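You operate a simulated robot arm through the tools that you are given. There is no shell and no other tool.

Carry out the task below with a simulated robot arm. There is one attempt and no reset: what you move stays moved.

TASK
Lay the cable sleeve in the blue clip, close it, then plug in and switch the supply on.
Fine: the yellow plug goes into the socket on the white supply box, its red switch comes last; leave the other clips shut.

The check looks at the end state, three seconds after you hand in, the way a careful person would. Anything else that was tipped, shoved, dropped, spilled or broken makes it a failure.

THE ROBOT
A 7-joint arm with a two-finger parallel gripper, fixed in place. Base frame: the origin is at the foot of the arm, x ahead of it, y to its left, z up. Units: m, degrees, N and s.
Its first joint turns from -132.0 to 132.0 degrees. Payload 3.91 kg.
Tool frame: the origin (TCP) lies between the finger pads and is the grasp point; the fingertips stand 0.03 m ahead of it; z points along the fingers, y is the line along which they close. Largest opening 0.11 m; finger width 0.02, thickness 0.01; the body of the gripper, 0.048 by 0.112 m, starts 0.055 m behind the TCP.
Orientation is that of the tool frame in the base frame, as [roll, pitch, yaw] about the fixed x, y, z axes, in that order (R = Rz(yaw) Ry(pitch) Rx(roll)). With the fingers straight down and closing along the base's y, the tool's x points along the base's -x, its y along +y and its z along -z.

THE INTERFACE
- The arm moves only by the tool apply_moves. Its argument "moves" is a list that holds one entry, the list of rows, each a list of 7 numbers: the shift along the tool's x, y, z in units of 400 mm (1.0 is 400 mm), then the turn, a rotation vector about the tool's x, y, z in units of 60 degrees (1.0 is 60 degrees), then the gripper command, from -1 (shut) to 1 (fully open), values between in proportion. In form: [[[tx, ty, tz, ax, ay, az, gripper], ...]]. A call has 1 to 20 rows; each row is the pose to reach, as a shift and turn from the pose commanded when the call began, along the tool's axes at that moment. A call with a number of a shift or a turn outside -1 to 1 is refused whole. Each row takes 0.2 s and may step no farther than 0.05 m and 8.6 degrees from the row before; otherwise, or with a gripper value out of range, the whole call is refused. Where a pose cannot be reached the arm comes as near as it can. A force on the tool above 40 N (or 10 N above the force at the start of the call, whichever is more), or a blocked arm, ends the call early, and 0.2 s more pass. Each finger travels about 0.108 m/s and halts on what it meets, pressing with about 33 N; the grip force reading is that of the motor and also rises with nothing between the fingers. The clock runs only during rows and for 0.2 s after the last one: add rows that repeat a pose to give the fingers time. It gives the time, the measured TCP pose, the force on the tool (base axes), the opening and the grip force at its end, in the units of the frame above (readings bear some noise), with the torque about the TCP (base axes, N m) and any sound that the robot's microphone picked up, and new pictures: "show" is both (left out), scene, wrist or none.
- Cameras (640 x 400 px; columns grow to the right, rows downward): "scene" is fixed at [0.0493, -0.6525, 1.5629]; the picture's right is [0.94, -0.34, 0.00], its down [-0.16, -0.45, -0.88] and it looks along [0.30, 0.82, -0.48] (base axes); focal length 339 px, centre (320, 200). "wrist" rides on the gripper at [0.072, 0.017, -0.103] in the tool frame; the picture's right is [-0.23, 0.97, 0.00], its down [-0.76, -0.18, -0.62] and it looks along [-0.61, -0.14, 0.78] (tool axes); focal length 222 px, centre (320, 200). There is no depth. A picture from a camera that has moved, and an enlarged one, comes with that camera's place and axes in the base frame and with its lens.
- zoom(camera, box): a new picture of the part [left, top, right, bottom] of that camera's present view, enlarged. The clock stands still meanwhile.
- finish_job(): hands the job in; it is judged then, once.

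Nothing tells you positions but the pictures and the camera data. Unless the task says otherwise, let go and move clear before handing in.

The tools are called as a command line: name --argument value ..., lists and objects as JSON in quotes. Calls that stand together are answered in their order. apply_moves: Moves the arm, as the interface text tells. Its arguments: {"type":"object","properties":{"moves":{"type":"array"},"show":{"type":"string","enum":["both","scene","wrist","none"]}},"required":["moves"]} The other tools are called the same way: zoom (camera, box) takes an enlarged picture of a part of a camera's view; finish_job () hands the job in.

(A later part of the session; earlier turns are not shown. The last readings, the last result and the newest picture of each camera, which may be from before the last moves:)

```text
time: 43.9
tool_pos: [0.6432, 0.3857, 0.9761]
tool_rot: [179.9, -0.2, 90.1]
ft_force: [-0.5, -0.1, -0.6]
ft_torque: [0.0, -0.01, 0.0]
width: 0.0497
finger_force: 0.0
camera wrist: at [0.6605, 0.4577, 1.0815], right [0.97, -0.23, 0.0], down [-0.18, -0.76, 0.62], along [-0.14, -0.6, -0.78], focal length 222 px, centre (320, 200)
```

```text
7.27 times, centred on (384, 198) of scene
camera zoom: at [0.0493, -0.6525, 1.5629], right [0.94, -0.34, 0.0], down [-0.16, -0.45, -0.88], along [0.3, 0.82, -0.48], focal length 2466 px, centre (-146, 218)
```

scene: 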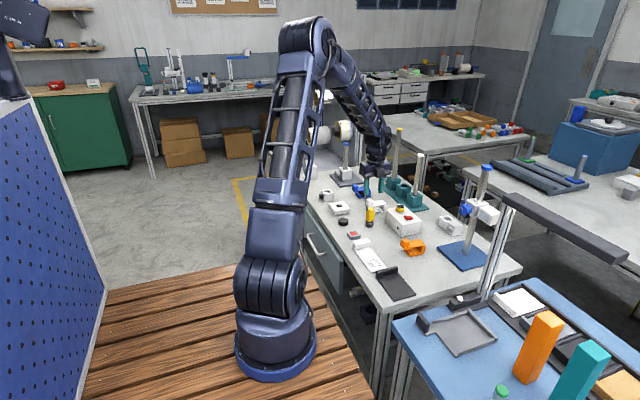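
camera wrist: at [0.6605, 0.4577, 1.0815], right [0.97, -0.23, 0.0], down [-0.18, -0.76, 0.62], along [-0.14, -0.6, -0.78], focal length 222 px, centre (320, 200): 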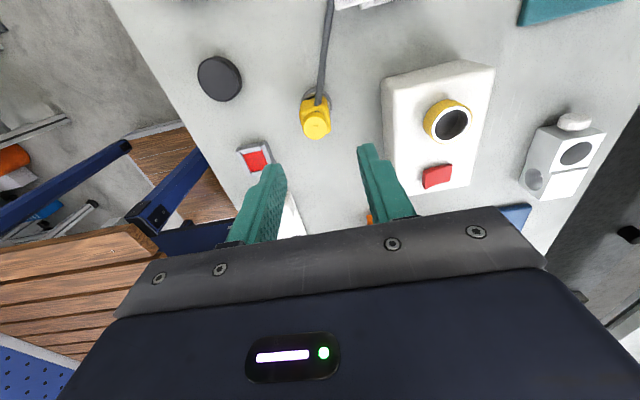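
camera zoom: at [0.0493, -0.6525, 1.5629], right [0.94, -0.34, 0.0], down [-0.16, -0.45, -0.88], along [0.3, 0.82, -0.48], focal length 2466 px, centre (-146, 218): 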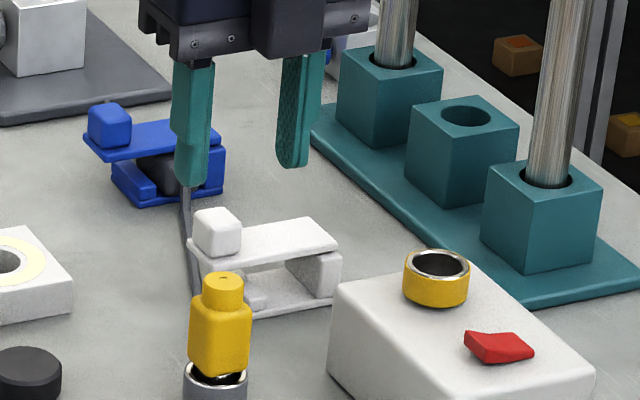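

The cable joins high on the +y face, so closing along x is the right choice. I'll descend partway and check how the plug is centred between the fingers.

apply_moves --moves '[[[0, -0.004, 0.07, 0, 0, 0, -0.1], [0, -0.008, 0.14, 0, 0, 0, -0.1], [0, -0.008, 0.14, 0, 0, 0, -0.1]]]' --show "wrist"

zoom --camera "wrist" --box '[220, 80, 420, 215]'

zoom --camera "scene" --box '[350, 190, 398, 225]'

```text
time: 44.6
tool_pos: [0.6414, 0.3848, 0.9204]
tool_rot: [180.0, -0.2, 90.2]
ft_force: [-0.1, 0.6, 1.0]
ft_torque: [0.03, -0.03, 0.04]
width: 0.0499
finger_force: 0.0
camera wrist: at [0.6577, 0.4581, 1.026], right [0.97, -0.22, 0.0], down [-0.18, -0.76, 0.62], along [-0.14, -0.6, -0.78], focal length 222 px, centre (320, 200)
```

wrist: 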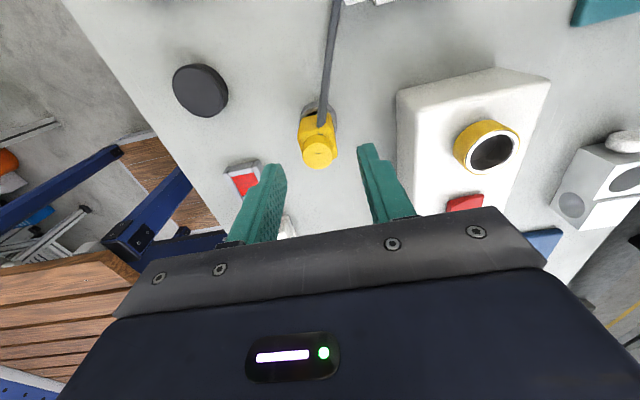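

```text
2.96 times, centred on (320, 148) of wrist
camera zoom: at [0.6577, 0.4581, 1.026], right [0.97, -0.22, 0.0], down [-0.18, -0.76, 0.62], along [-0.14, -0.6, -0.78], focal length 658 px, centre (320, 356)
```

zoom: 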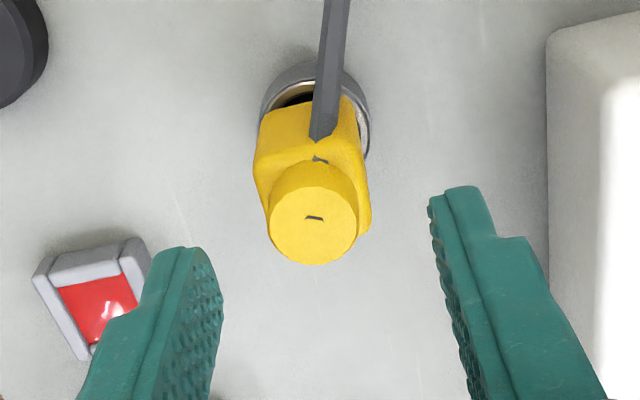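

```text
11.43 times, centred on (374, 208) of scene
camera zoom: at [0.0493, -0.6525, 1.5629], right [0.94, -0.34, 0.0], down [-0.16, -0.45, -0.88], along [0.3, 0.82, -0.48], focal length 3875 px, centre (-297, 114)
```

zoom: 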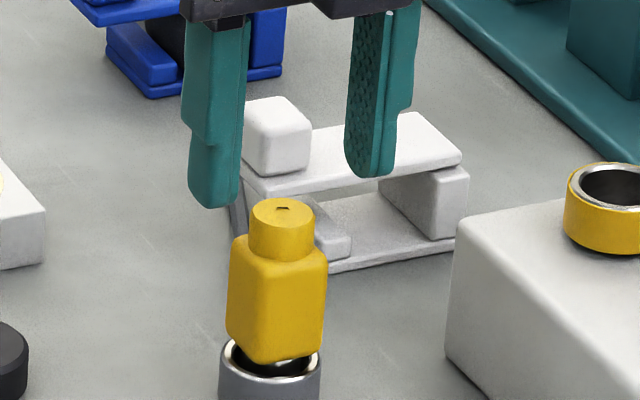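

The plug is nearly centred, and the box edge is about 25 mm away from the right finger. I'll shift 2.5 mm and lower around the plug body.

apply_moves --moves '[[[0, -0.006, 0.03, 0, 0, 0, -0.1], [0, -0.006, 0.065, 0, 0, 0, -0.1], [0, -0.006, 0.1, 0, 0, 0, -0.1], [0, -0.006, 0.131, 0, 0, 0, -0.1], [0, -0.006, 0.131, 0, 0, 0, -0.1]]]' --show "wrist"

zoom --camera "wrist" --box '[220, 90, 420, 215]'

zoom --camera "scene" --box '[350, 195, 398, 230]'

```text
time: 45.9
tool_pos: [0.6385, 0.3836, 0.8688]
tool_rot: [179.9, -0.2, 90.1]
ft_force: [-0.3, -0.3, -0.2]
ft_torque: [0.01, 0.01, 0.0]
width: 0.0499
finger_force: 0.0
camera wrist: at [0.6544, 0.4567, 0.9734], right [0.97, -0.22, 0.0], down [-0.18, -0.76, 0.62], along [-0.14, -0.6, -0.78], focal length 222 px, centre (320, 200)
```

wrist: 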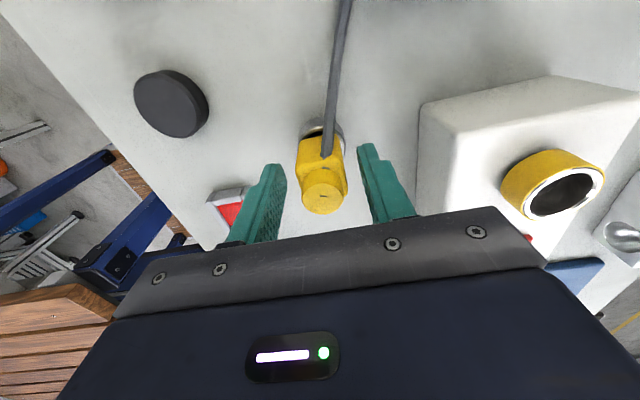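

```text
3.20 times, centred on (320, 152) of wrist
camera zoom: at [0.6544, 0.4567, 0.9734], right [0.97, -0.22, 0.0], down [-0.18, -0.76, 0.62], along [-0.14, -0.6, -0.78], focal length 711 px, centre (320, 352)
```

zoom: 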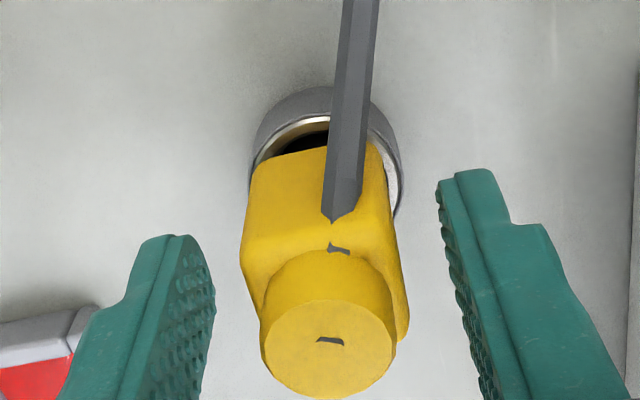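

```text
11.43 times, centred on (374, 212) of scene
camera zoom: at [0.0493, -0.6525, 1.5629], right [0.94, -0.34, 0.0], down [-0.16, -0.45, -0.88], along [0.3, 0.82, -0.48], focal length 3875 px, centre (-297, 57)
```

zoom: 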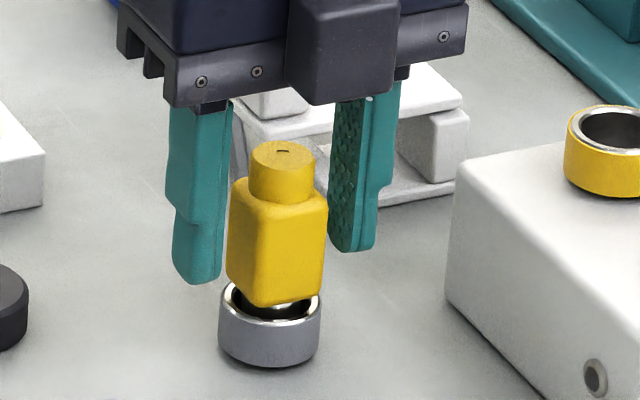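

The plug body is between the fingers and centred to within about 1 mm. Closing on it now.

apply_moves --moves '[[[0, -0.001, 0, 0, 0, 0, -0.3], [0, -0.001, 0, 0, 0, 0, -0.42], [0, -0.001, 0, 0, 0, 0, -0.5], [0, -0.001, 0, 0, 0, 0, -0.6], [0, -0.001, 0, 0, 0, 0, -0.6]]]' --show "wrist"

zoom --camera "wrist" --box '[220, 90, 420, 215]'

zoom --camera "scene" --box '[350, 195, 398, 230]'

```text
time: 47.0
tool_pos: [0.6375, 0.3841, 0.8684]
tool_rot: [179.9, -0.2, 90.3]
ft_force: [0.8, -0.5, 0.2]
ft_torque: [0.0, -0.01, -0.01]
width: 0.0271
finger_force: 33.3
camera wrist: at [0.6542, 0.4575, 0.9732], right [0.97, -0.22, 0.0], down [-0.18, -0.76, 0.62], along [-0.14, -0.6, -0.78], focal length 222 px, centre (320, 200)
```

wrist: 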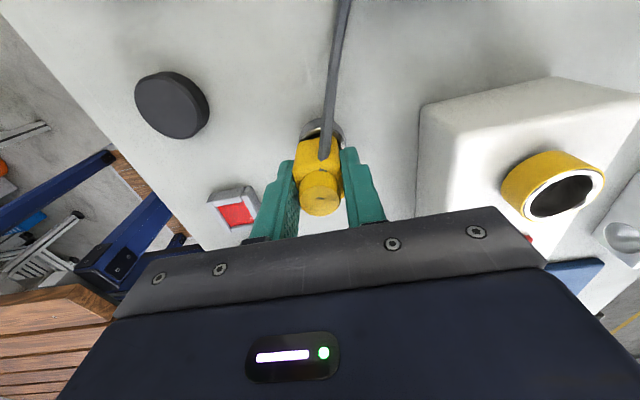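

```text
3.20 times, centred on (320, 152) of wrist
camera zoom: at [0.6542, 0.4575, 0.9732], right [0.97, -0.22, 0.0], down [-0.18, -0.76, 0.62], along [-0.14, -0.6, -0.78], focal length 711 px, centre (320, 352)
```

zoom: 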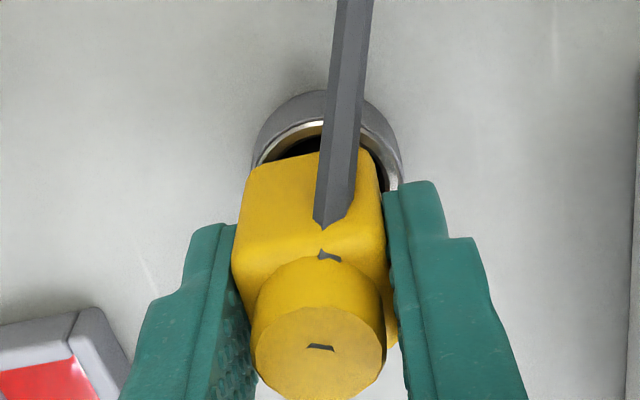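

```text
11.43 times, centred on (374, 212) of scene
camera zoom: at [0.0493, -0.6525, 1.5629], right [0.94, -0.34, 0.0], down [-0.16, -0.45, -0.88], along [0.3, 0.82, -0.48], focal length 3875 px, centre (-297, 57)
```

zoom: 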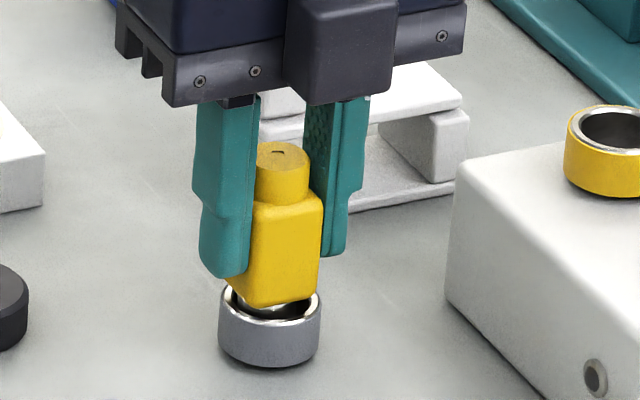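

The plug is gripped at 27 mm. I'll lift it straight out of its holder.

apply_moves --moves '[[[0, 0, -0.03, 0, 0, 0, -0.6], [0, 0, -0.07, 0, 0, 0, -0.6], [0, 0, -0.12, 0, 0, 0, -0.6], [0, 0, -0.175, 0, 0, 0, -0.6], [0, 0, -0.23, 0, 0, 0, -0.6], [0, 0, -0.23, 0, 0, 0, -0.6]]]' --show "wrist"

zoom --camera "scene" --box '[346, 175, 426, 230]'

zoom --camera "wrist" --box '[220, 60, 520, 215]'

```text
time: 48.5
tool_pos: [0.636, 0.3834, 0.9609]
tool_rot: [179.9, -0.2, 90.3]
ft_force: [-0.3, -0.5, -0.5]
ft_torque: [0.0, -0.01, -0.01]
width: 0.0273
finger_force: 32.8
camera wrist: at [0.6525, 0.4576, 1.0661], right [0.97, -0.22, 0.0], down [-0.18, -0.76, 0.62], along [-0.14, -0.6, -0.78], focal length 222 px, centre (320, 200)
```

wrist: 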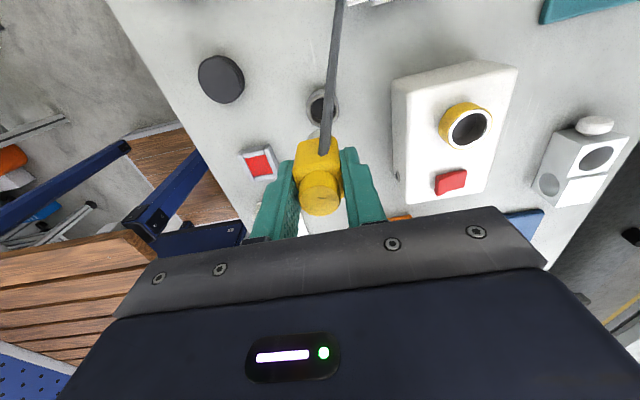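

```text
7.27 times, centred on (386, 202) of scene
camera zoom: at [0.0493, -0.6525, 1.5629], right [0.94, -0.34, 0.0], down [-0.16, -0.45, -0.88], along [0.3, 0.82, -0.48], focal length 2466 px, centre (-160, 182)
```

zoom: 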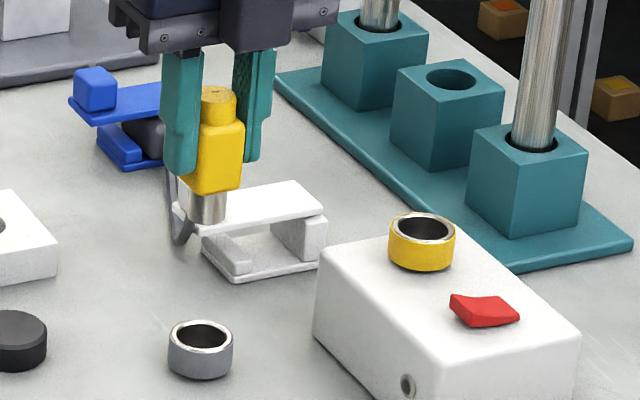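

```text
2.13 times, centred on (370, 138) of wrist
camera zoom: at [0.6525, 0.4576, 1.0661], right [0.97, -0.22, 0.0], down [-0.18, -0.76, 0.62], along [-0.14, -0.6, -0.78], focal length 474 px, centre (213, 333)
```

zoom: 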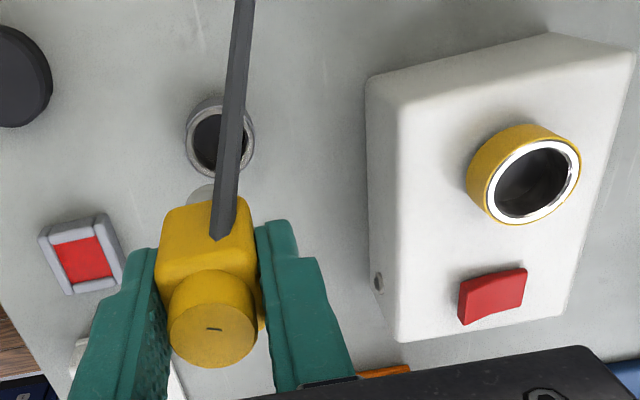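

The plug is out, with a silver pin about 20 mm across; the socket bore looks like about 27 mm. I'll carry it over to hover above the socket at about (0.764, 0.357).

apply_moves --moves '[[[-0.014, 0.064, 0, 0, 0, 0, -0.6], [-0.028, 0.128, 0, 0, 0, 0, -0.6], [-0.042, 0.192, 0, 0, 0, 0, -0.6], [-0.056, 0.256, 0, 0, 0, 0, -0.6], [-0.068, 0.319, 0, 0, 0, 0, -0.6], [-0.068, 0.319, 0, 0, 0, 0, -0.6]]]' --show "wrist"

zoom --camera "scene" --box '[376, 175, 440, 225]'

zoom --camera "wrist" --box '[220, 70, 420, 215]'

```text
time: 49.9
tool_pos: [0.7651, 0.3582, 0.961]
tool_rot: [179.8, -0.2, 90.2]
ft_force: [0.0, 0.0, -1.0]
ft_torque: [0.0, -0.01, -0.03]
width: 0.0273
finger_force: 32.9
camera wrist: at [0.781, 0.4317, 1.066], right [0.97, -0.22, 0.0], down [-0.18, -0.76, 0.62], along [-0.14, -0.6, -0.78], focal length 222 px, centre (320, 200)
```

wrist: 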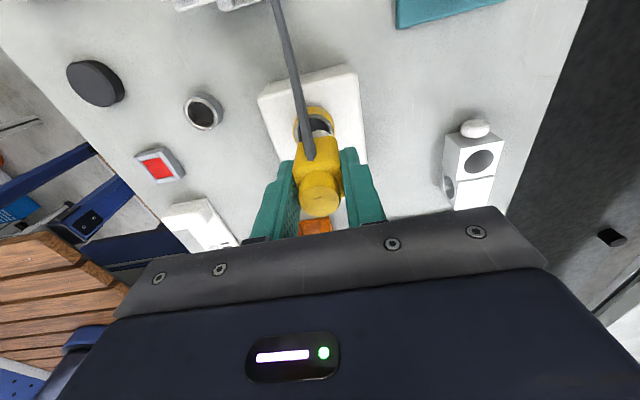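

```text
8.00 times, centred on (408, 200) of scene
camera zoom: at [0.0493, -0.6525, 1.5629], right [0.94, -0.34, 0.0], down [-0.16, -0.45, -0.88], along [0.3, 0.82, -0.48], focal length 2713 px, centre (-384, 200)
```

zoom: 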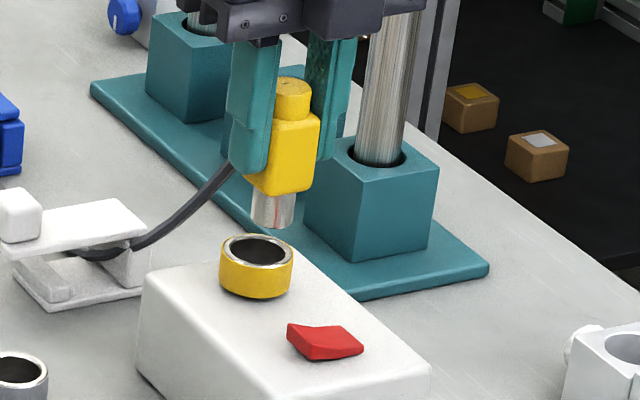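

```text
2.76 times, centred on (320, 142) of wrist
camera zoom: at [0.781, 0.4317, 1.066], right [0.97, -0.22, 0.0], down [-0.18, -0.76, 0.62], along [-0.14, -0.6, -0.78], focal length 613 px, centre (320, 359)
```

zoom: 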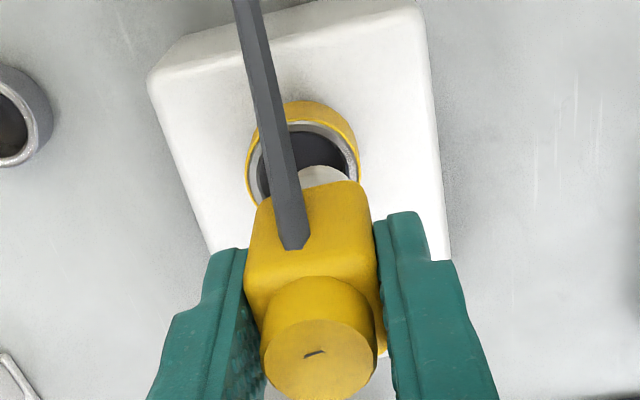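

From here the socket rim triangulates to about (0.760, 0.362, 0.884), so the plug needs to go about 6 mm in −x and 3 mm in +y. I'll correct that, lower by 10 mm, and inspect the alignment again.

apply_moves --moves '[[[0.0075, -0.015, 0, 0, 0, 0, -0.6], [0.0075, -0.015, 0.0125, 0, 0, 0, -0.6], [0.0075, -0.015, 0.025, 0, 0, 0, -0.6], [0.0075, -0.015, 0.025, 0, 0, 0, -0.6]]]' --show "wrist"

zoom --camera "scene" --box '[388, 185, 428, 217]'

zoom --camera "wrist" --box '[250, 90, 390, 190]'

```text
time: 50.9
tool_pos: [0.7605, 0.3627, 0.95]
tool_rot: [180.0, -0.2, 90.2]
ft_force: [0.0, 0.9, -1.5]
ft_torque: [-0.01, 0.01, -0.02]
width: 0.0273
finger_force: 32.8
camera wrist: at [0.7759, 0.4346, 1.0561], right [0.97, -0.22, 0.0], down [-0.18, -0.76, 0.62], along [-0.14, -0.6, -0.78], focal length 222 px, centre (320, 200)
```

wrist: 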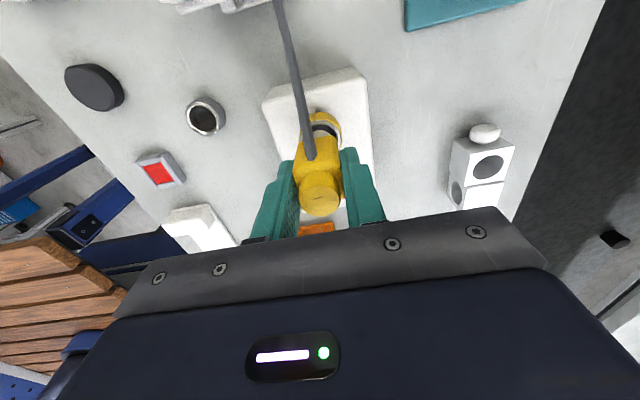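

```text
12.50 times, centred on (408, 201) of scene
camera zoom: at [0.0493, -0.6525, 1.5629], right [0.94, -0.34, 0.0], down [-0.16, -0.45, -0.88], along [0.3, 0.82, -0.48], focal length 4239 px, centre (-780, 188)
```

zoom: 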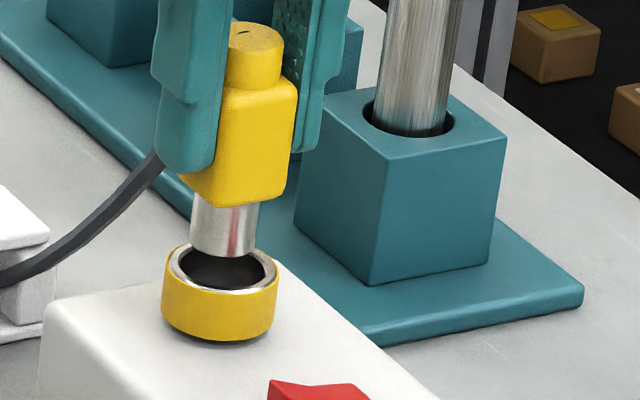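

```text
4.00 times, centred on (320, 140) of wrist
camera zoom: at [0.7759, 0.4346, 1.0561], right [0.97, -0.22, 0.0], down [-0.18, -0.76, 0.62], along [-0.14, -0.6, -0.78], focal length 888 px, centre (320, 440)
```

zoom: 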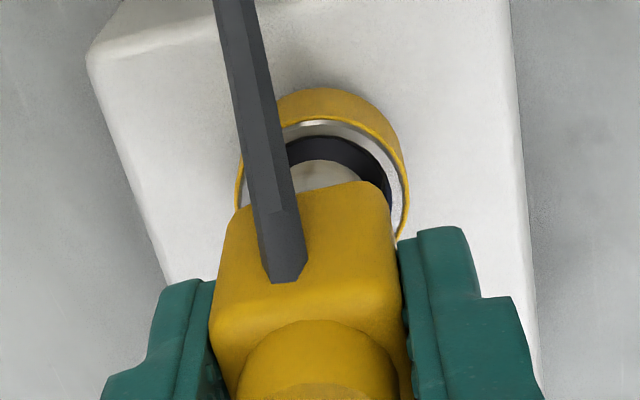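

The pin is centred over the bore in both views. I'll lower about 12 mm so it enters the socket, watching the force.

apply_moves --moves '[[[0, 0, 0.008, 0, 0, 0, -0.6], [0, 0, 0.016, 0, 0, 0, -0.6], [0, 0, 0.024, 0, 0, 0, -0.6], [0, 0, 0.032, 0, 0, 0, -0.6], [0, 0, 0.032, 0, 0, 0, -0.6]]]' --show "none"

zoom --camera "scene" --box '[388, 185, 428, 217]'

zoom --camera "wrist" --box '[250, 90, 390, 190]'

```text
time: 52.0
tool_pos: [0.7607, 0.3612, 0.9379]
tool_rot: [179.9, -0.1, 90.1]
ft_force: [0.0, -0.5, -0.3]
ft_torque: [-0.03, -0.01, 0.0]
width: 0.0273
finger_force: 32.7
```

```text
12.50 times, centred on (408, 201) of scene
camera zoom: at [0.0493, -0.6525, 1.5629], right [0.94, -0.34, 0.0], down [-0.16, -0.45, -0.88], along [0.3, 0.82, -0.48], focal length 4239 px, centre (-780, 188)
```

zoom: 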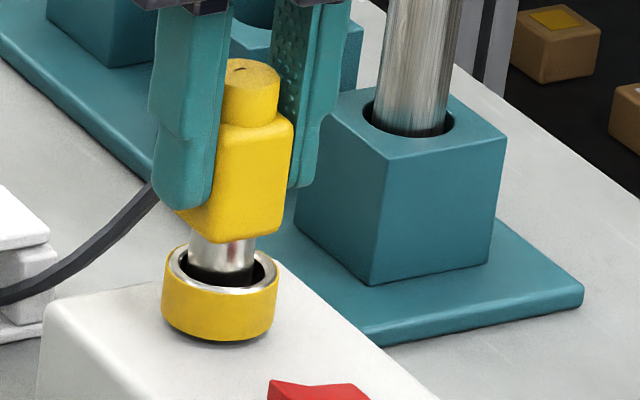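

```text
4.00 times, centred on (320, 140) of wrist
camera zoom: at [0.7763, 0.4345, 1.043], right [0.97, -0.22, 0.0], down [-0.18, -0.76, 0.62], along [-0.14, -0.6, -0.78], focal length 888 px, centre (320, 440)
```

zoom: 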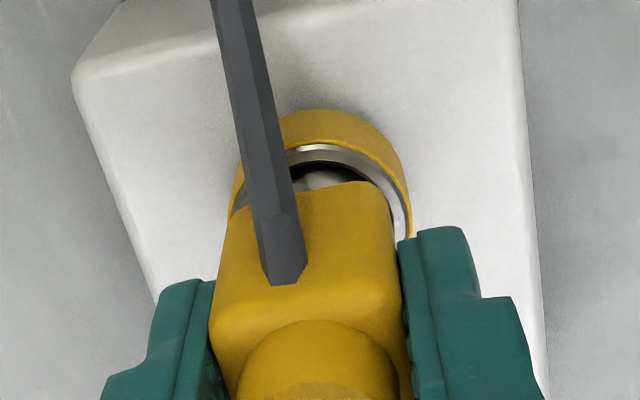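

The pin is entering with no resistance. I'll continue down to full depth.

apply_moves --moves '[[[0, 0, 0.008, 0, 0, 0, -0.6], [0, 0, 0.016, 0, 0, 0, -0.6], [0, 0, 0.024, 0, 0, 0, -0.6], [0, 0, 0.029, 0, 0, 0, -0.6], [0, 0, 0.029, 0, 0, 0, -0.6]]]' --show "none"

zoom --camera "scene" --box '[388, 185, 428, 217]'

zoom --camera "wrist" --box '[250, 90, 390, 190]'

```text
time: 53.2
tool_pos: [0.7598, 0.3616, 0.9276]
tool_rot: [179.7, -0.2, 90.1]
ft_force: [1.9, -0.9, 30.9]
ft_torque: [-0.06, -0.08, 0.01]
width: 0.0274
finger_force: 33.2
```

```text
12.50 times, centred on (408, 201) of scene
camera zoom: at [0.0493, -0.6525, 1.5629], right [0.94, -0.34, 0.0], down [-0.16, -0.45, -0.88], along [0.3, 0.82, -0.48], focal length 4239 px, centre (-780, 188)
```

zoom: 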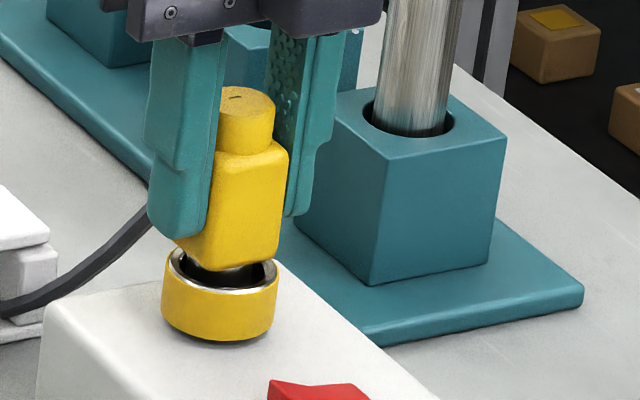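

```text
4.00 times, centred on (320, 140) of wrist
camera zoom: at [0.7757, 0.4344, 1.0326], right [0.97, -0.22, 0.0], down [-0.18, -0.77, 0.62], along [-0.14, -0.6, -0.79], focal length 888 px, centre (320, 440)
```

zoom: 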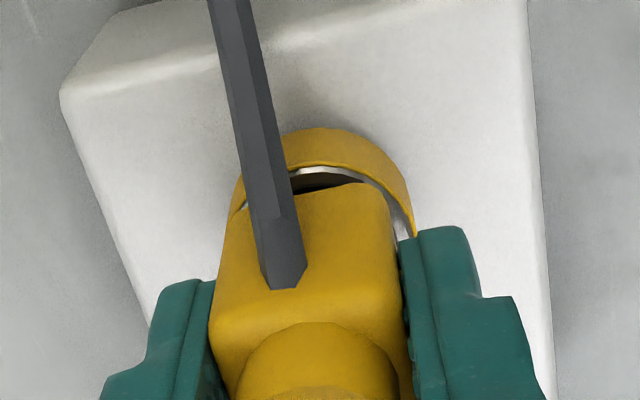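

The pin has bottomed out with 31 N of axial force, at the same depth it had in its holder. I'll press slightly more to be sure it's fully seated.

apply_moves --moves '[[[0, 0, 0.001, 0, 0, 0, -0.6], [0, 0, 0.002, 0, 0, 0, -0.6], [0, 0, 0.003, 0, 0, 0, -0.6], [0, 0, 0.004, 0, 0, 0, -0.6], [0, 0, 0.005, 0, 0, 0, -0.6], [0, 0, 0.006, 0, 0, 0, -0.6]]]' --show "none"

zoom --camera "scene" --box '[388, 185, 428, 217]'

```text
time: 54.6
tool_pos: [0.7588, 0.3623, 0.9242]
tool_rot: [179.8, -0.2, 90.2]
ft_force: [5.7, 2.7, 31.2]
ft_torque: [0.19, -0.36, -0.02]
width: 0.0274
finger_force: 33.7
```

```text
12.50 times, centred on (408, 201) of scene
camera zoom: at [0.0493, -0.6525, 1.5629], right [0.94, -0.34, 0.0], down [-0.16, -0.45, -0.88], along [0.3, 0.82, -0.48], focal length 4239 px, centre (-780, 188)
```

zoom: 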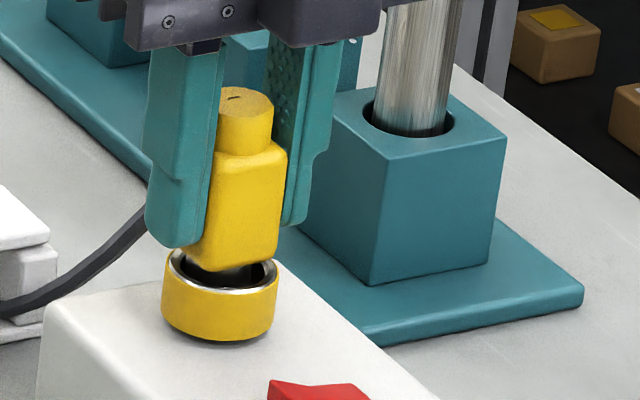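

The fingers slid a few millimetres while the plug stayed put, so it's fully seated. I'll take off the vertical load, open the fingers and rise.

apply_moves --moves '[[[0, 0, -0.004, 0, 0, 0, -0.6], [0, 0, -0.007, 0, 0, 0, -0.6], [0, 0, -0.007, 0, 0, 0, -0.4], [0, 0, -0.007, 0, 0, 0, -0.1], [0, 0, -0.007, 0, 0, 0, -0.1], [0, 0, -0.007, 0, 0, 0, -0.1]]]' --show "none"

zoom --camera "scene" --box '[380, 175, 436, 217]'

zoom --camera "wrist" --box '[240, 70, 420, 200]'

```text
time: 56.0
tool_pos: [0.759, 0.3614, 0.9261]
tool_rot: [179.9, -0.2, 90.2]
ft_force: [-0.1, -0.5, -0.4]
ft_torque: [0.03, 0.01, -0.01]
width: 0.0492
finger_force: 0.0
```

```text
9.52 times, centred on (408, 196) of scene
camera zoom: at [0.0493, -0.6525, 1.5629], right [0.94, -0.34, 0.0], down [-0.16, -0.45, -0.88], along [0.3, 0.82, -0.48], focal length 3230 px, centre (-518, 238)
```

zoom: 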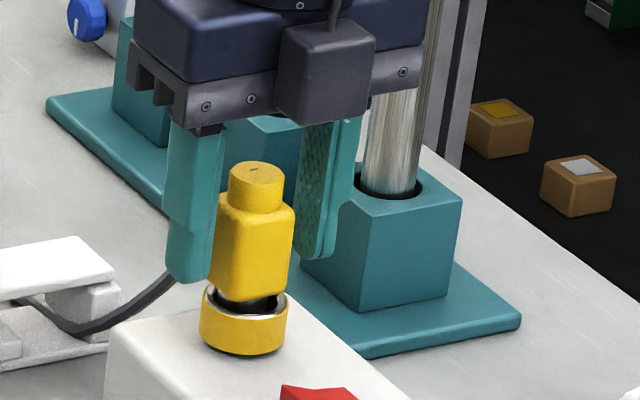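

```text
3.08 times, centred on (330, 135) of wrist
camera zoom: at [0.776, 0.4346, 1.0314], right [0.97, -0.22, 0.0], down [-0.18, -0.76, 0.62], along [-0.14, -0.6, -0.78], focal length 684 px, centre (289, 400)
```

zoom: 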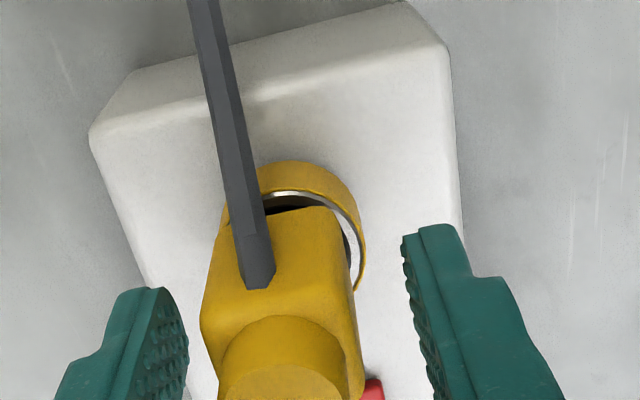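

The plug stands in the socket by itself. I'll rise clear and then look closely at the red switch.

apply_moves --moves '[[[0, 0, -0.05, 0, 0, 0, -0.1], [0, 0, -0.12, 0, 0, 0, -0.1], [0, 0, -0.2, 0, 0, 0, -0.1], [0, 0, -0.2, 0, 0, 0, -0.1]]]' --show "wrist"

zoom --camera "scene" --box '[392, 200, 428, 224]'

zoom --camera "wrist" --box '[230, 70, 430, 215]'

zoom --camera "scene" --box '[348, 170, 428, 225]'

```text
time: 57.0
tool_pos: [0.7594, 0.3626, 1.0071]
tool_rot: [179.9, -0.2, 90.1]
ft_force: [0.4, -0.2, 0.9]
ft_torque: [0.0, 0.02, 0.02]
width: 0.0496
finger_force: 0.1
camera wrist: at [0.7763, 0.4353, 1.1118], right [0.97, -0.22, 0.0], down [-0.18, -0.76, 0.62], along [-0.14, -0.6, -0.78], focal length 222 px, centre (320, 200)
```

wrist: 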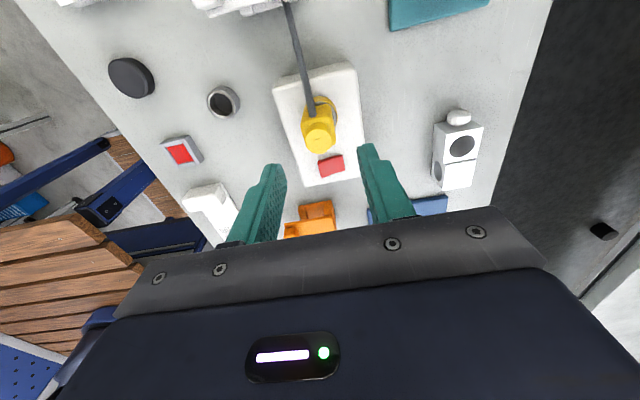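

```text
16.00 times, centred on (410, 212) of scene
camera zoom: at [0.0493, -0.6525, 1.5629], right [0.94, -0.34, 0.0], down [-0.16, -0.45, -0.88], along [0.3, 0.82, -0.48], focal length 5426 px, centre (-1120, 8)
```

zoom: 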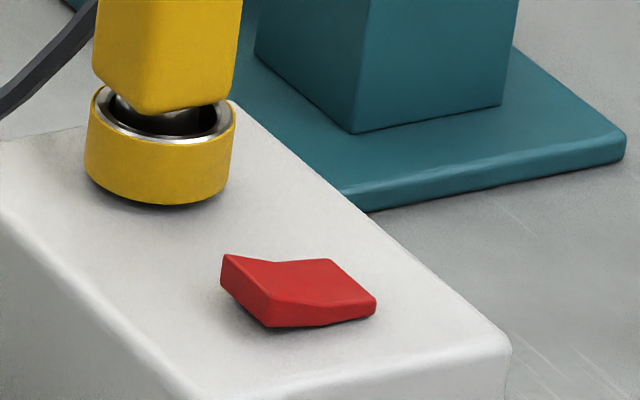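

```text
2.76 times, centred on (330, 142) of wrist
camera zoom: at [0.7763, 0.4353, 1.1118], right [0.97, -0.22, 0.0], down [-0.18, -0.76, 0.62], along [-0.14, -0.6, -0.78], focal length 613 px, centre (292, 359)
```

zoom: 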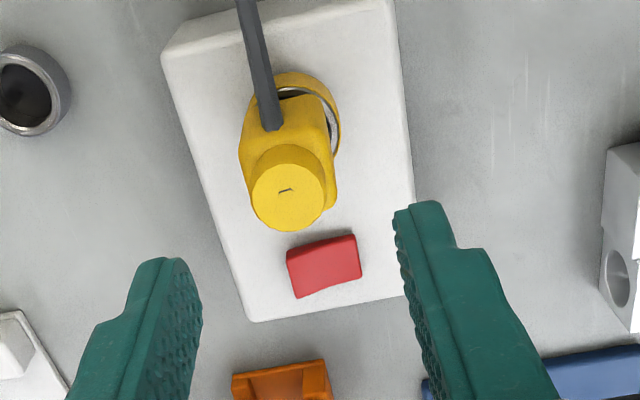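

```text
7.27 times, centred on (388, 198) of scene
camera zoom: at [0.0493, -0.6525, 1.5629], right [0.94, -0.34, 0.0], down [-0.16, -0.45, -0.88], along [0.3, 0.82, -0.48], focal length 2466 px, centre (-174, 218)
```

zoom: 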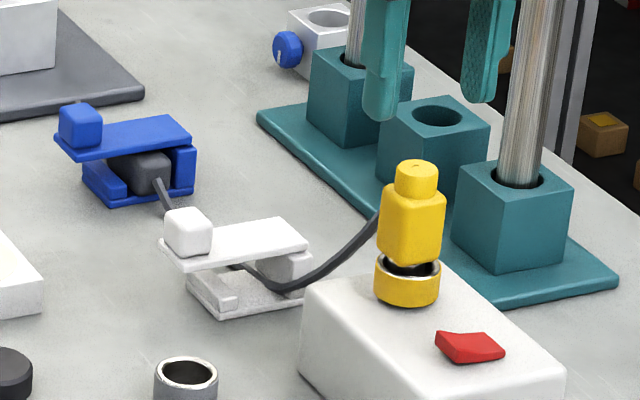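

The clip is shut over the sleeve and the plug stands in the socket. To be certain it's fully home, I'll close the fingers and press briefly on top of the plug.

apply_moves --moves '[[[0, -0.002, 0.02, 0, 0, 0, -1], [0, -0.002, 0.05, 0, 0, 0, -1], [0, -0.002, 0.075, 0, 0, 0, -1], [0, -0.002, 0.085, 0, 0, 0, -1], [0, -0.002, 0.09, 0, 0, 0, -1], [0, -0.002, 0.095, 0, 0, 0, -1], [0, -0.002, 0.1, 0, 0, 0, -1], [0, -0.002, 0.105, 0, 0, 0, -1], [0, -0.002, 0.11, 0, 0, 0, -1]]]' --show "none"

zoom --camera "scene" --box '[388, 185, 428, 217]'

```text
time: 59.0
tool_pos: [0.759, 0.362, 0.9625]
tool_rot: [179.9, -0.2, 90.2]
ft_force: [0.5, 0.2, 0.3]
ft_torque: [-0.01, -0.02, 0.01]
width: 0.0
finger_force: 33.1
```

```text
12.50 times, centred on (408, 201) of scene
camera zoom: at [0.0493, -0.6525, 1.5629], right [0.94, -0.34, 0.0], down [-0.16, -0.45, -0.88], along [0.3, 0.82, -0.48], focal length 4239 px, centre (-780, 188)
```

zoom: 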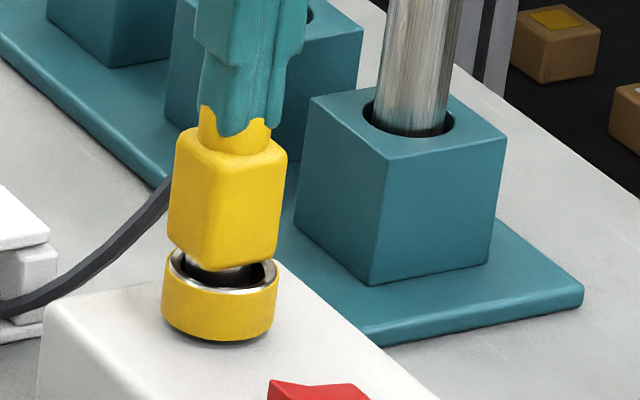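

apply_moves --moves '[[[0, 0, 0.01, 0, 0, 0, -1], [0, 0, 0.02, 0, 0, 0, -1], [0, 0, 0.025, 0, 0, 0, -1], [0, 0, 0.03, 0, 0, 0, -1], [0, 0, 0.033, 0, 0, 0, -1], [0, 0, 0.036, 0, 0, 0, -1]]]' --show "none"

zoom --camera "scene" --box '[388, 185, 428, 217]'

```text
time: 59.8
tool_pos: [0.76, 0.3612, 0.9569]
tool_rot: [179.5, -0.4, 90.1]
ft_force: [-1.9, -1.4, 15.2]
ft_torque: [-0.17, 0.09, 0.01]
width: 0.0002
finger_force: 33.0
stopped in row 3: the force on the tool passed its limit at 45 N (the readings are from after the stop); the commanded pose is now the measured one
```

```text
12.50 times, centred on (408, 201) of scene
camera zoom: at [0.0493, -0.6525, 1.5629], right [0.94, -0.34, 0.0], down [-0.16, -0.45, -0.88], along [0.3, 0.82, -0.48], focal length 4239 px, centre (-780, 188)
```

zoom: 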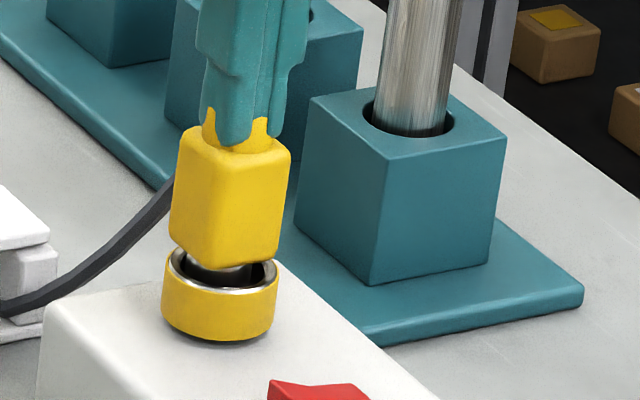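

The plug doesn't move under 45 N, so it's fully home. The red rocker at about (0.758, 0.297) has its −x end raised, so that's the end to press. I'll rise, move over it and come down to just above.

apply_moves --moves '[[[0, 0, -0.06, 0, 0, 0, -1], [0, 0, -0.133, 0, 0, 0, -1], [-0.08, -0.016, -0.133, 0, 0, 0, -1], [-0.1605, -0.0325, -0.133, 0, 0, 0, -1], [-0.1605, -0.0325, -0.03, 0, 0, 0, -1], [-0.1605, -0.0325, 0.06, 0, 0, 0, -1], [-0.1605, -0.0325, 0.09, 0, 0, 0, -1], [-0.1605, -0.0325, 0.09, 0, 0, 0, -1]]]' --show "wrist"

zoom --camera "scene" --box '[384, 185, 436, 227]'

zoom --camera "wrist" --box '[240, 80, 400, 190]'

```text
time: 61.6
tool_pos: [0.7466, 0.2972, 0.9194]
tool_rot: [179.6, -0.4, 90.2]
ft_force: [0.1, -0.1, 0.4]
ft_torque: [0.01, 0.01, 0.03]
width: 0.0001
finger_force: 33.0
camera wrist: at [0.7626, 0.3699, 1.0251], right [0.97, -0.22, 0.01], down [-0.18, -0.77, 0.62], along [-0.13, -0.6, -0.79], focal length 222 px, centre (320, 200)
```

wrist: 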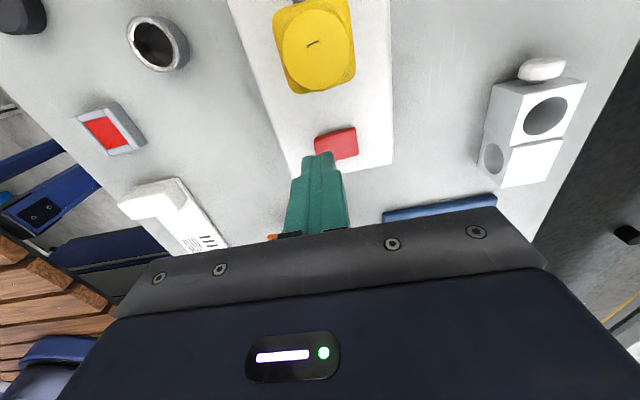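

```text
9.52 times, centred on (410, 206) of scene
camera zoom: at [0.0493, -0.6525, 1.5629], right [0.94, -0.34, 0.0], down [-0.16, -0.45, -0.88], along [0.3, 0.82, -0.48], focal length 3230 px, centre (-537, 143)
```

zoom: 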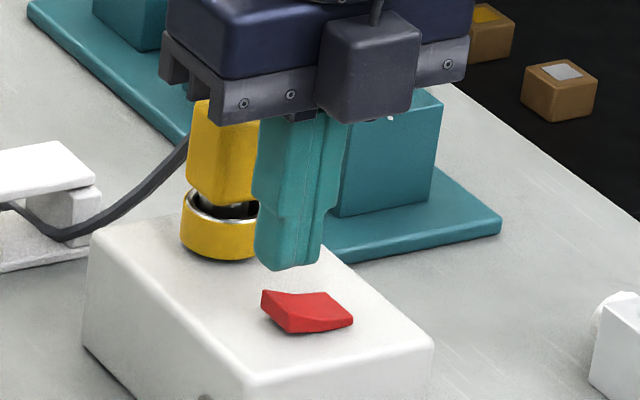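

```text
3.64 times, centred on (320, 135) of wrist
camera zoom: at [0.7626, 0.3699, 1.0251], right [0.97, -0.22, 0.01], down [-0.18, -0.77, 0.62], along [-0.13, -0.6, -0.79], focal length 808 px, centre (320, 436)
```

zoom: 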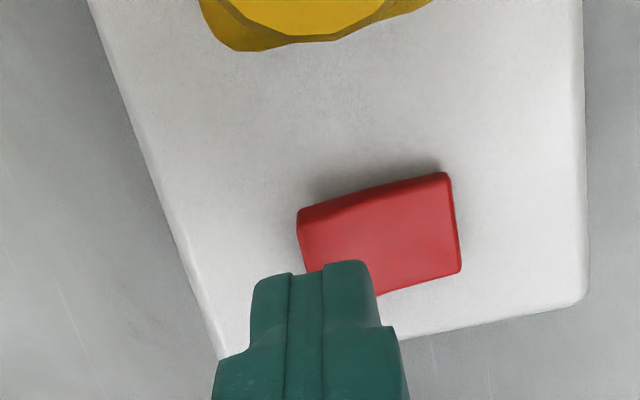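

The closed fingertip is above the raised −x half of the rocker and centred in y. I'll press down slowly.

apply_moves --moves '[[[0, 0, 0.02, 0, 0, 0, -1], [0, 0, 0.03, 0, 0, 0, -1], [0, 0, 0.036, 0, 0, 0, -1], [0, 0, 0.042, 0, 0, 0, -1], [0, 0, 0.047, 0, 0, 0, -1], [0, 0, 0.05, 0, 0, 0, -1]]]' --show "none"

zoom --camera "scene" --box '[392, 195, 428, 224]'

zoom --camera "wrist" --box '[240, 80, 400, 190]'

```text
time: 63.0
tool_pos: [0.7466, 0.2973, 0.9002]
tool_rot: [179.5, -0.5, 90.1]
ft_force: [-1.3, -0.8, 0.0]
ft_torque: [0.01, -0.01, -0.05]
width: 0.0
finger_force: 32.9
```

```text
13.79 times, centred on (410, 210) of scene
camera zoom: at [0.0493, -0.6525, 1.5629], right [0.94, -0.34, 0.0], down [-0.16, -0.45, -0.88], along [0.3, 0.82, -0.48], focal length 4677 px, centre (-921, 69)
```

zoom: 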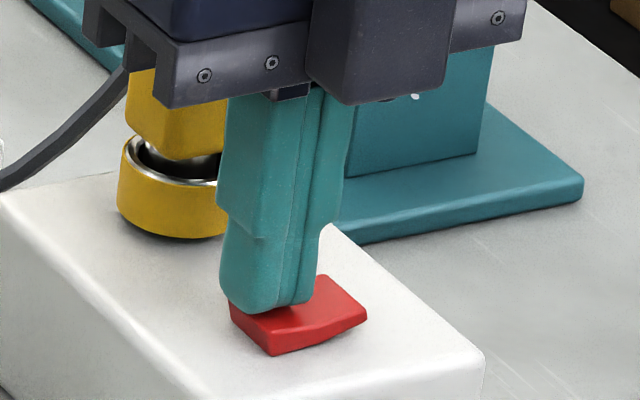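

```text
3.64 times, centred on (320, 135) of wrist
camera zoom: at [0.7638, 0.3701, 1.0055], right [0.97, -0.22, 0.01], down [-0.18, -0.77, 0.62], along [-0.13, -0.6, -0.79], focal length 808 px, centre (320, 436)
```

zoom: 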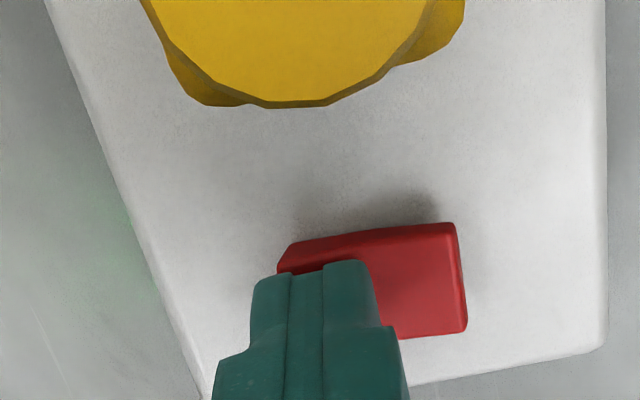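

The rocker has tipped over, and a faint green glow shows on the box. I'll lift off and check the result.

apply_moves --moves '[[[0, 0, -0.05, 0, 0, 0, -1], [0, 0, -0.13, 0, 0, 0, -1], [0, 0, -0.25, 0, 0, 0, -1], [0.05, -0.1, -0.3, 0, 0, 0, -1], [0.1, -0.2, -0.32, 0, 0, 0, -1], [0.1, -0.32, -0.32, 0, 0, 0, -1], [0.1, -0.32, -0.32, 0, 0, 0, -1]]]'

zoom --camera "scene" --box '[384, 185, 436, 235]'

zoom --camera "scene" --box '[344, 175, 400, 215]'

zoom --camera "scene" --box '[310, 150, 470, 260]'

```text
time: 64.6
tool_pos: [0.6207, 0.3361, 1.0247]
tool_rot: [179.7, -0.3, 90.1]
ft_force: [0.2, -0.2, -0.2]
ft_torque: [-0.01, 0.02, -0.04]
width: 0.0001
finger_force: 32.9
camera wrist: at [0.6356, 0.4087, 1.1302], right [0.97, -0.22, 0.01], down [-0.18, -0.77, 0.62], along [-0.13, -0.6, -0.79], focal length 222 px, centre (320, 200)
```

scene: 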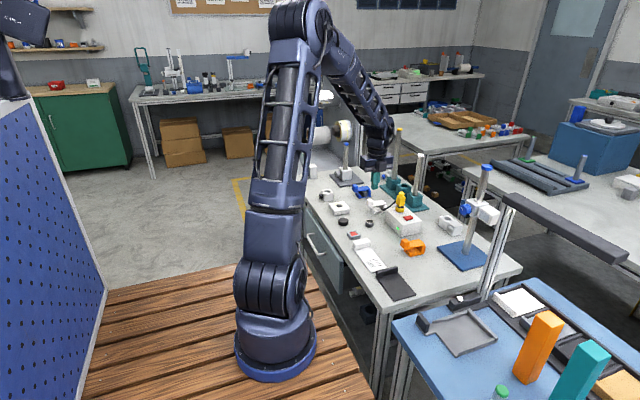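
wrist: 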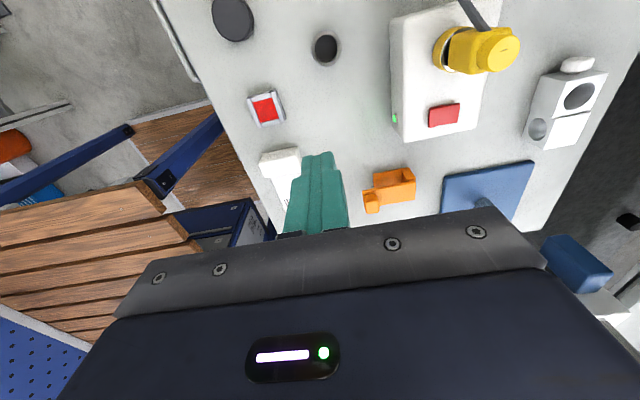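

```text
8.00 times, centred on (410, 210) of scene
camera zoom: at [0.0493, -0.6525, 1.5629], right [0.94, -0.34, 0.0], down [-0.16, -0.45, -0.88], along [0.3, 0.82, -0.48], focal length 2713 px, centre (-400, 120)
```

zoom: 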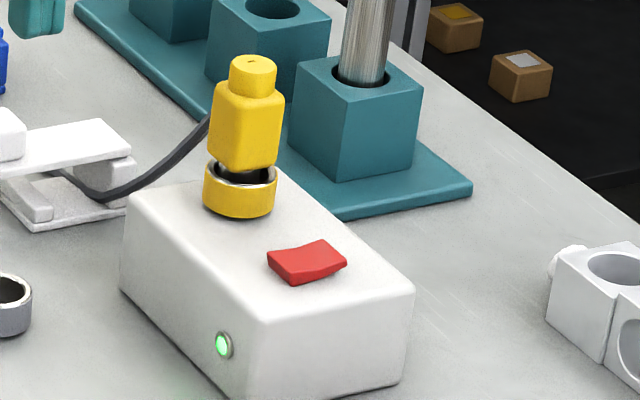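

```text
10.00 times, centred on (372, 195) of scene
camera zoom: at [0.0493, -0.6525, 1.5629], right [0.94, -0.34, 0.0], down [-0.16, -0.45, -0.88], along [0.3, 0.82, -0.48], focal length 3391 px, centre (-200, 250)
```

zoom: 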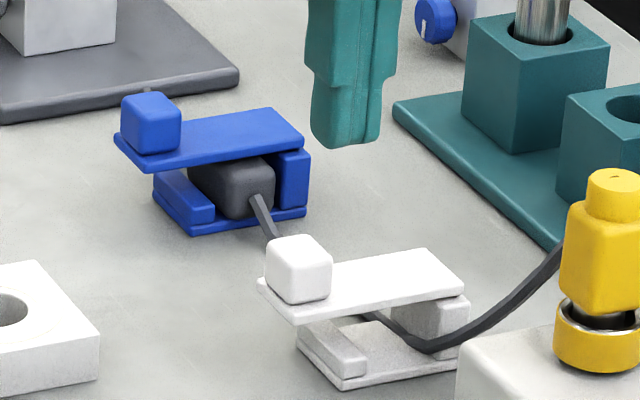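

```text
3.64 times, centred on (390, 205) of scene
camera zoom: at [0.0493, -0.6525, 1.5629], right [0.94, -0.34, 0.0], down [-0.16, -0.45, -0.88], along [0.3, 0.82, -0.48], focal length 1233 px, centre (66, 182)
```

zoom: 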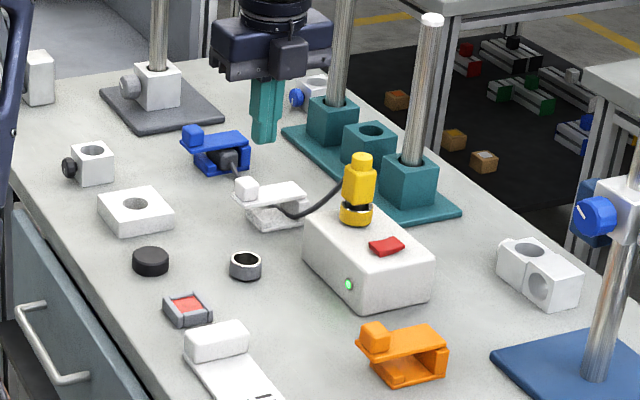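

The green lamp on the supply is lit, so the plug is making contact and the switch is on. I'll check the blue clip's lid and the other clips at high zoom before handing in.

zoom --camera "scene" --box '[348, 179, 380, 199]'

zoom --camera "scene" --box '[366, 195, 398, 215]'

zoom --camera "scene" --box '[390, 188, 422, 212]'

zoom --camera "scene" --box '[392, 232, 432, 258]'

```text
16.00 times, centred on (364, 189) of scene
camera zoom: at [0.0493, -0.6525, 1.5629], right [0.94, -0.34, 0.0], down [-0.16, -0.45, -0.88], along [0.3, 0.82, -0.48], focal length 5426 px, centre (-384, 376)
```

zoom: 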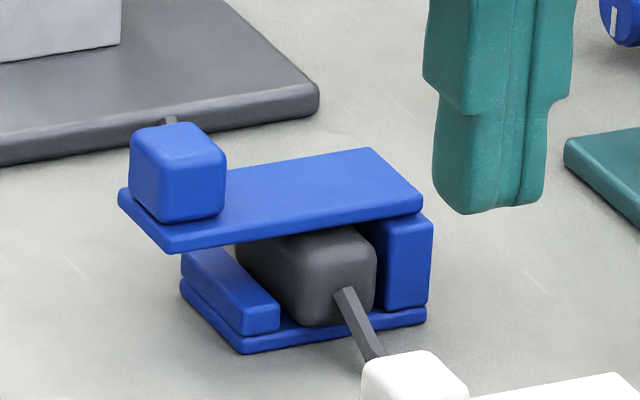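

```text
16.00 times, centred on (382, 205) of scene
camera zoom: at [0.0493, -0.6525, 1.5629], right [0.94, -0.34, 0.0], down [-0.16, -0.45, -0.88], along [0.3, 0.82, -0.48], focal length 5426 px, centre (-672, 120)
```

zoom: 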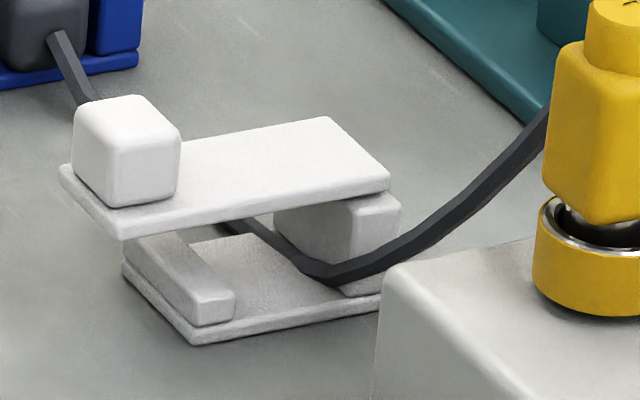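

```text
16.00 times, centred on (406, 200) of scene
camera zoom: at [0.0493, -0.6525, 1.5629], right [0.94, -0.34, 0.0], down [-0.16, -0.45, -0.88], along [0.3, 0.82, -0.48], focal length 5426 px, centre (-1056, 200)
```

zoom: 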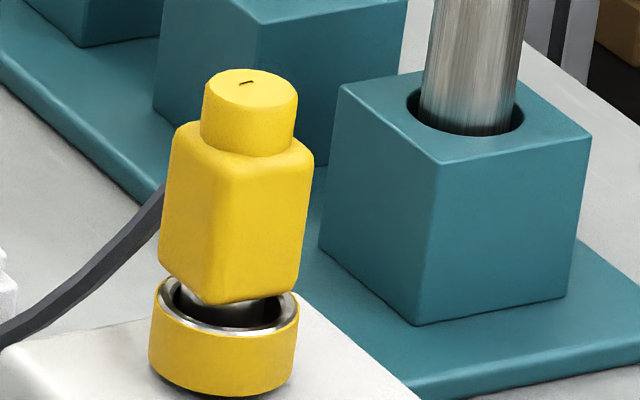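

```text
15.38 times, centred on (412, 245) of scene
camera zoom: at [0.0493, -0.6525, 1.5629], right [0.94, -0.34, 0.0], down [-0.16, -0.45, -0.88], along [0.3, 0.82, -0.48], focal length 5217 px, centre (-1095, -492)
```

zoom: 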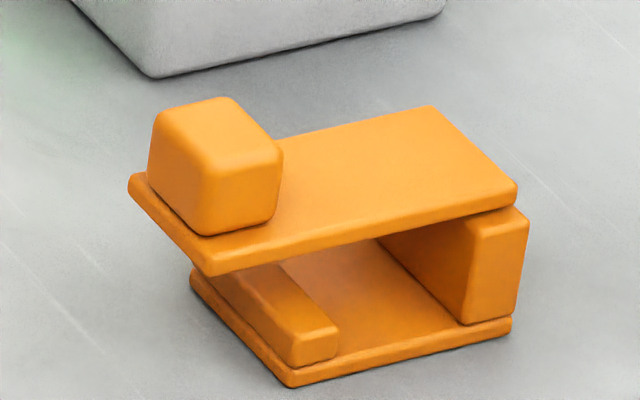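

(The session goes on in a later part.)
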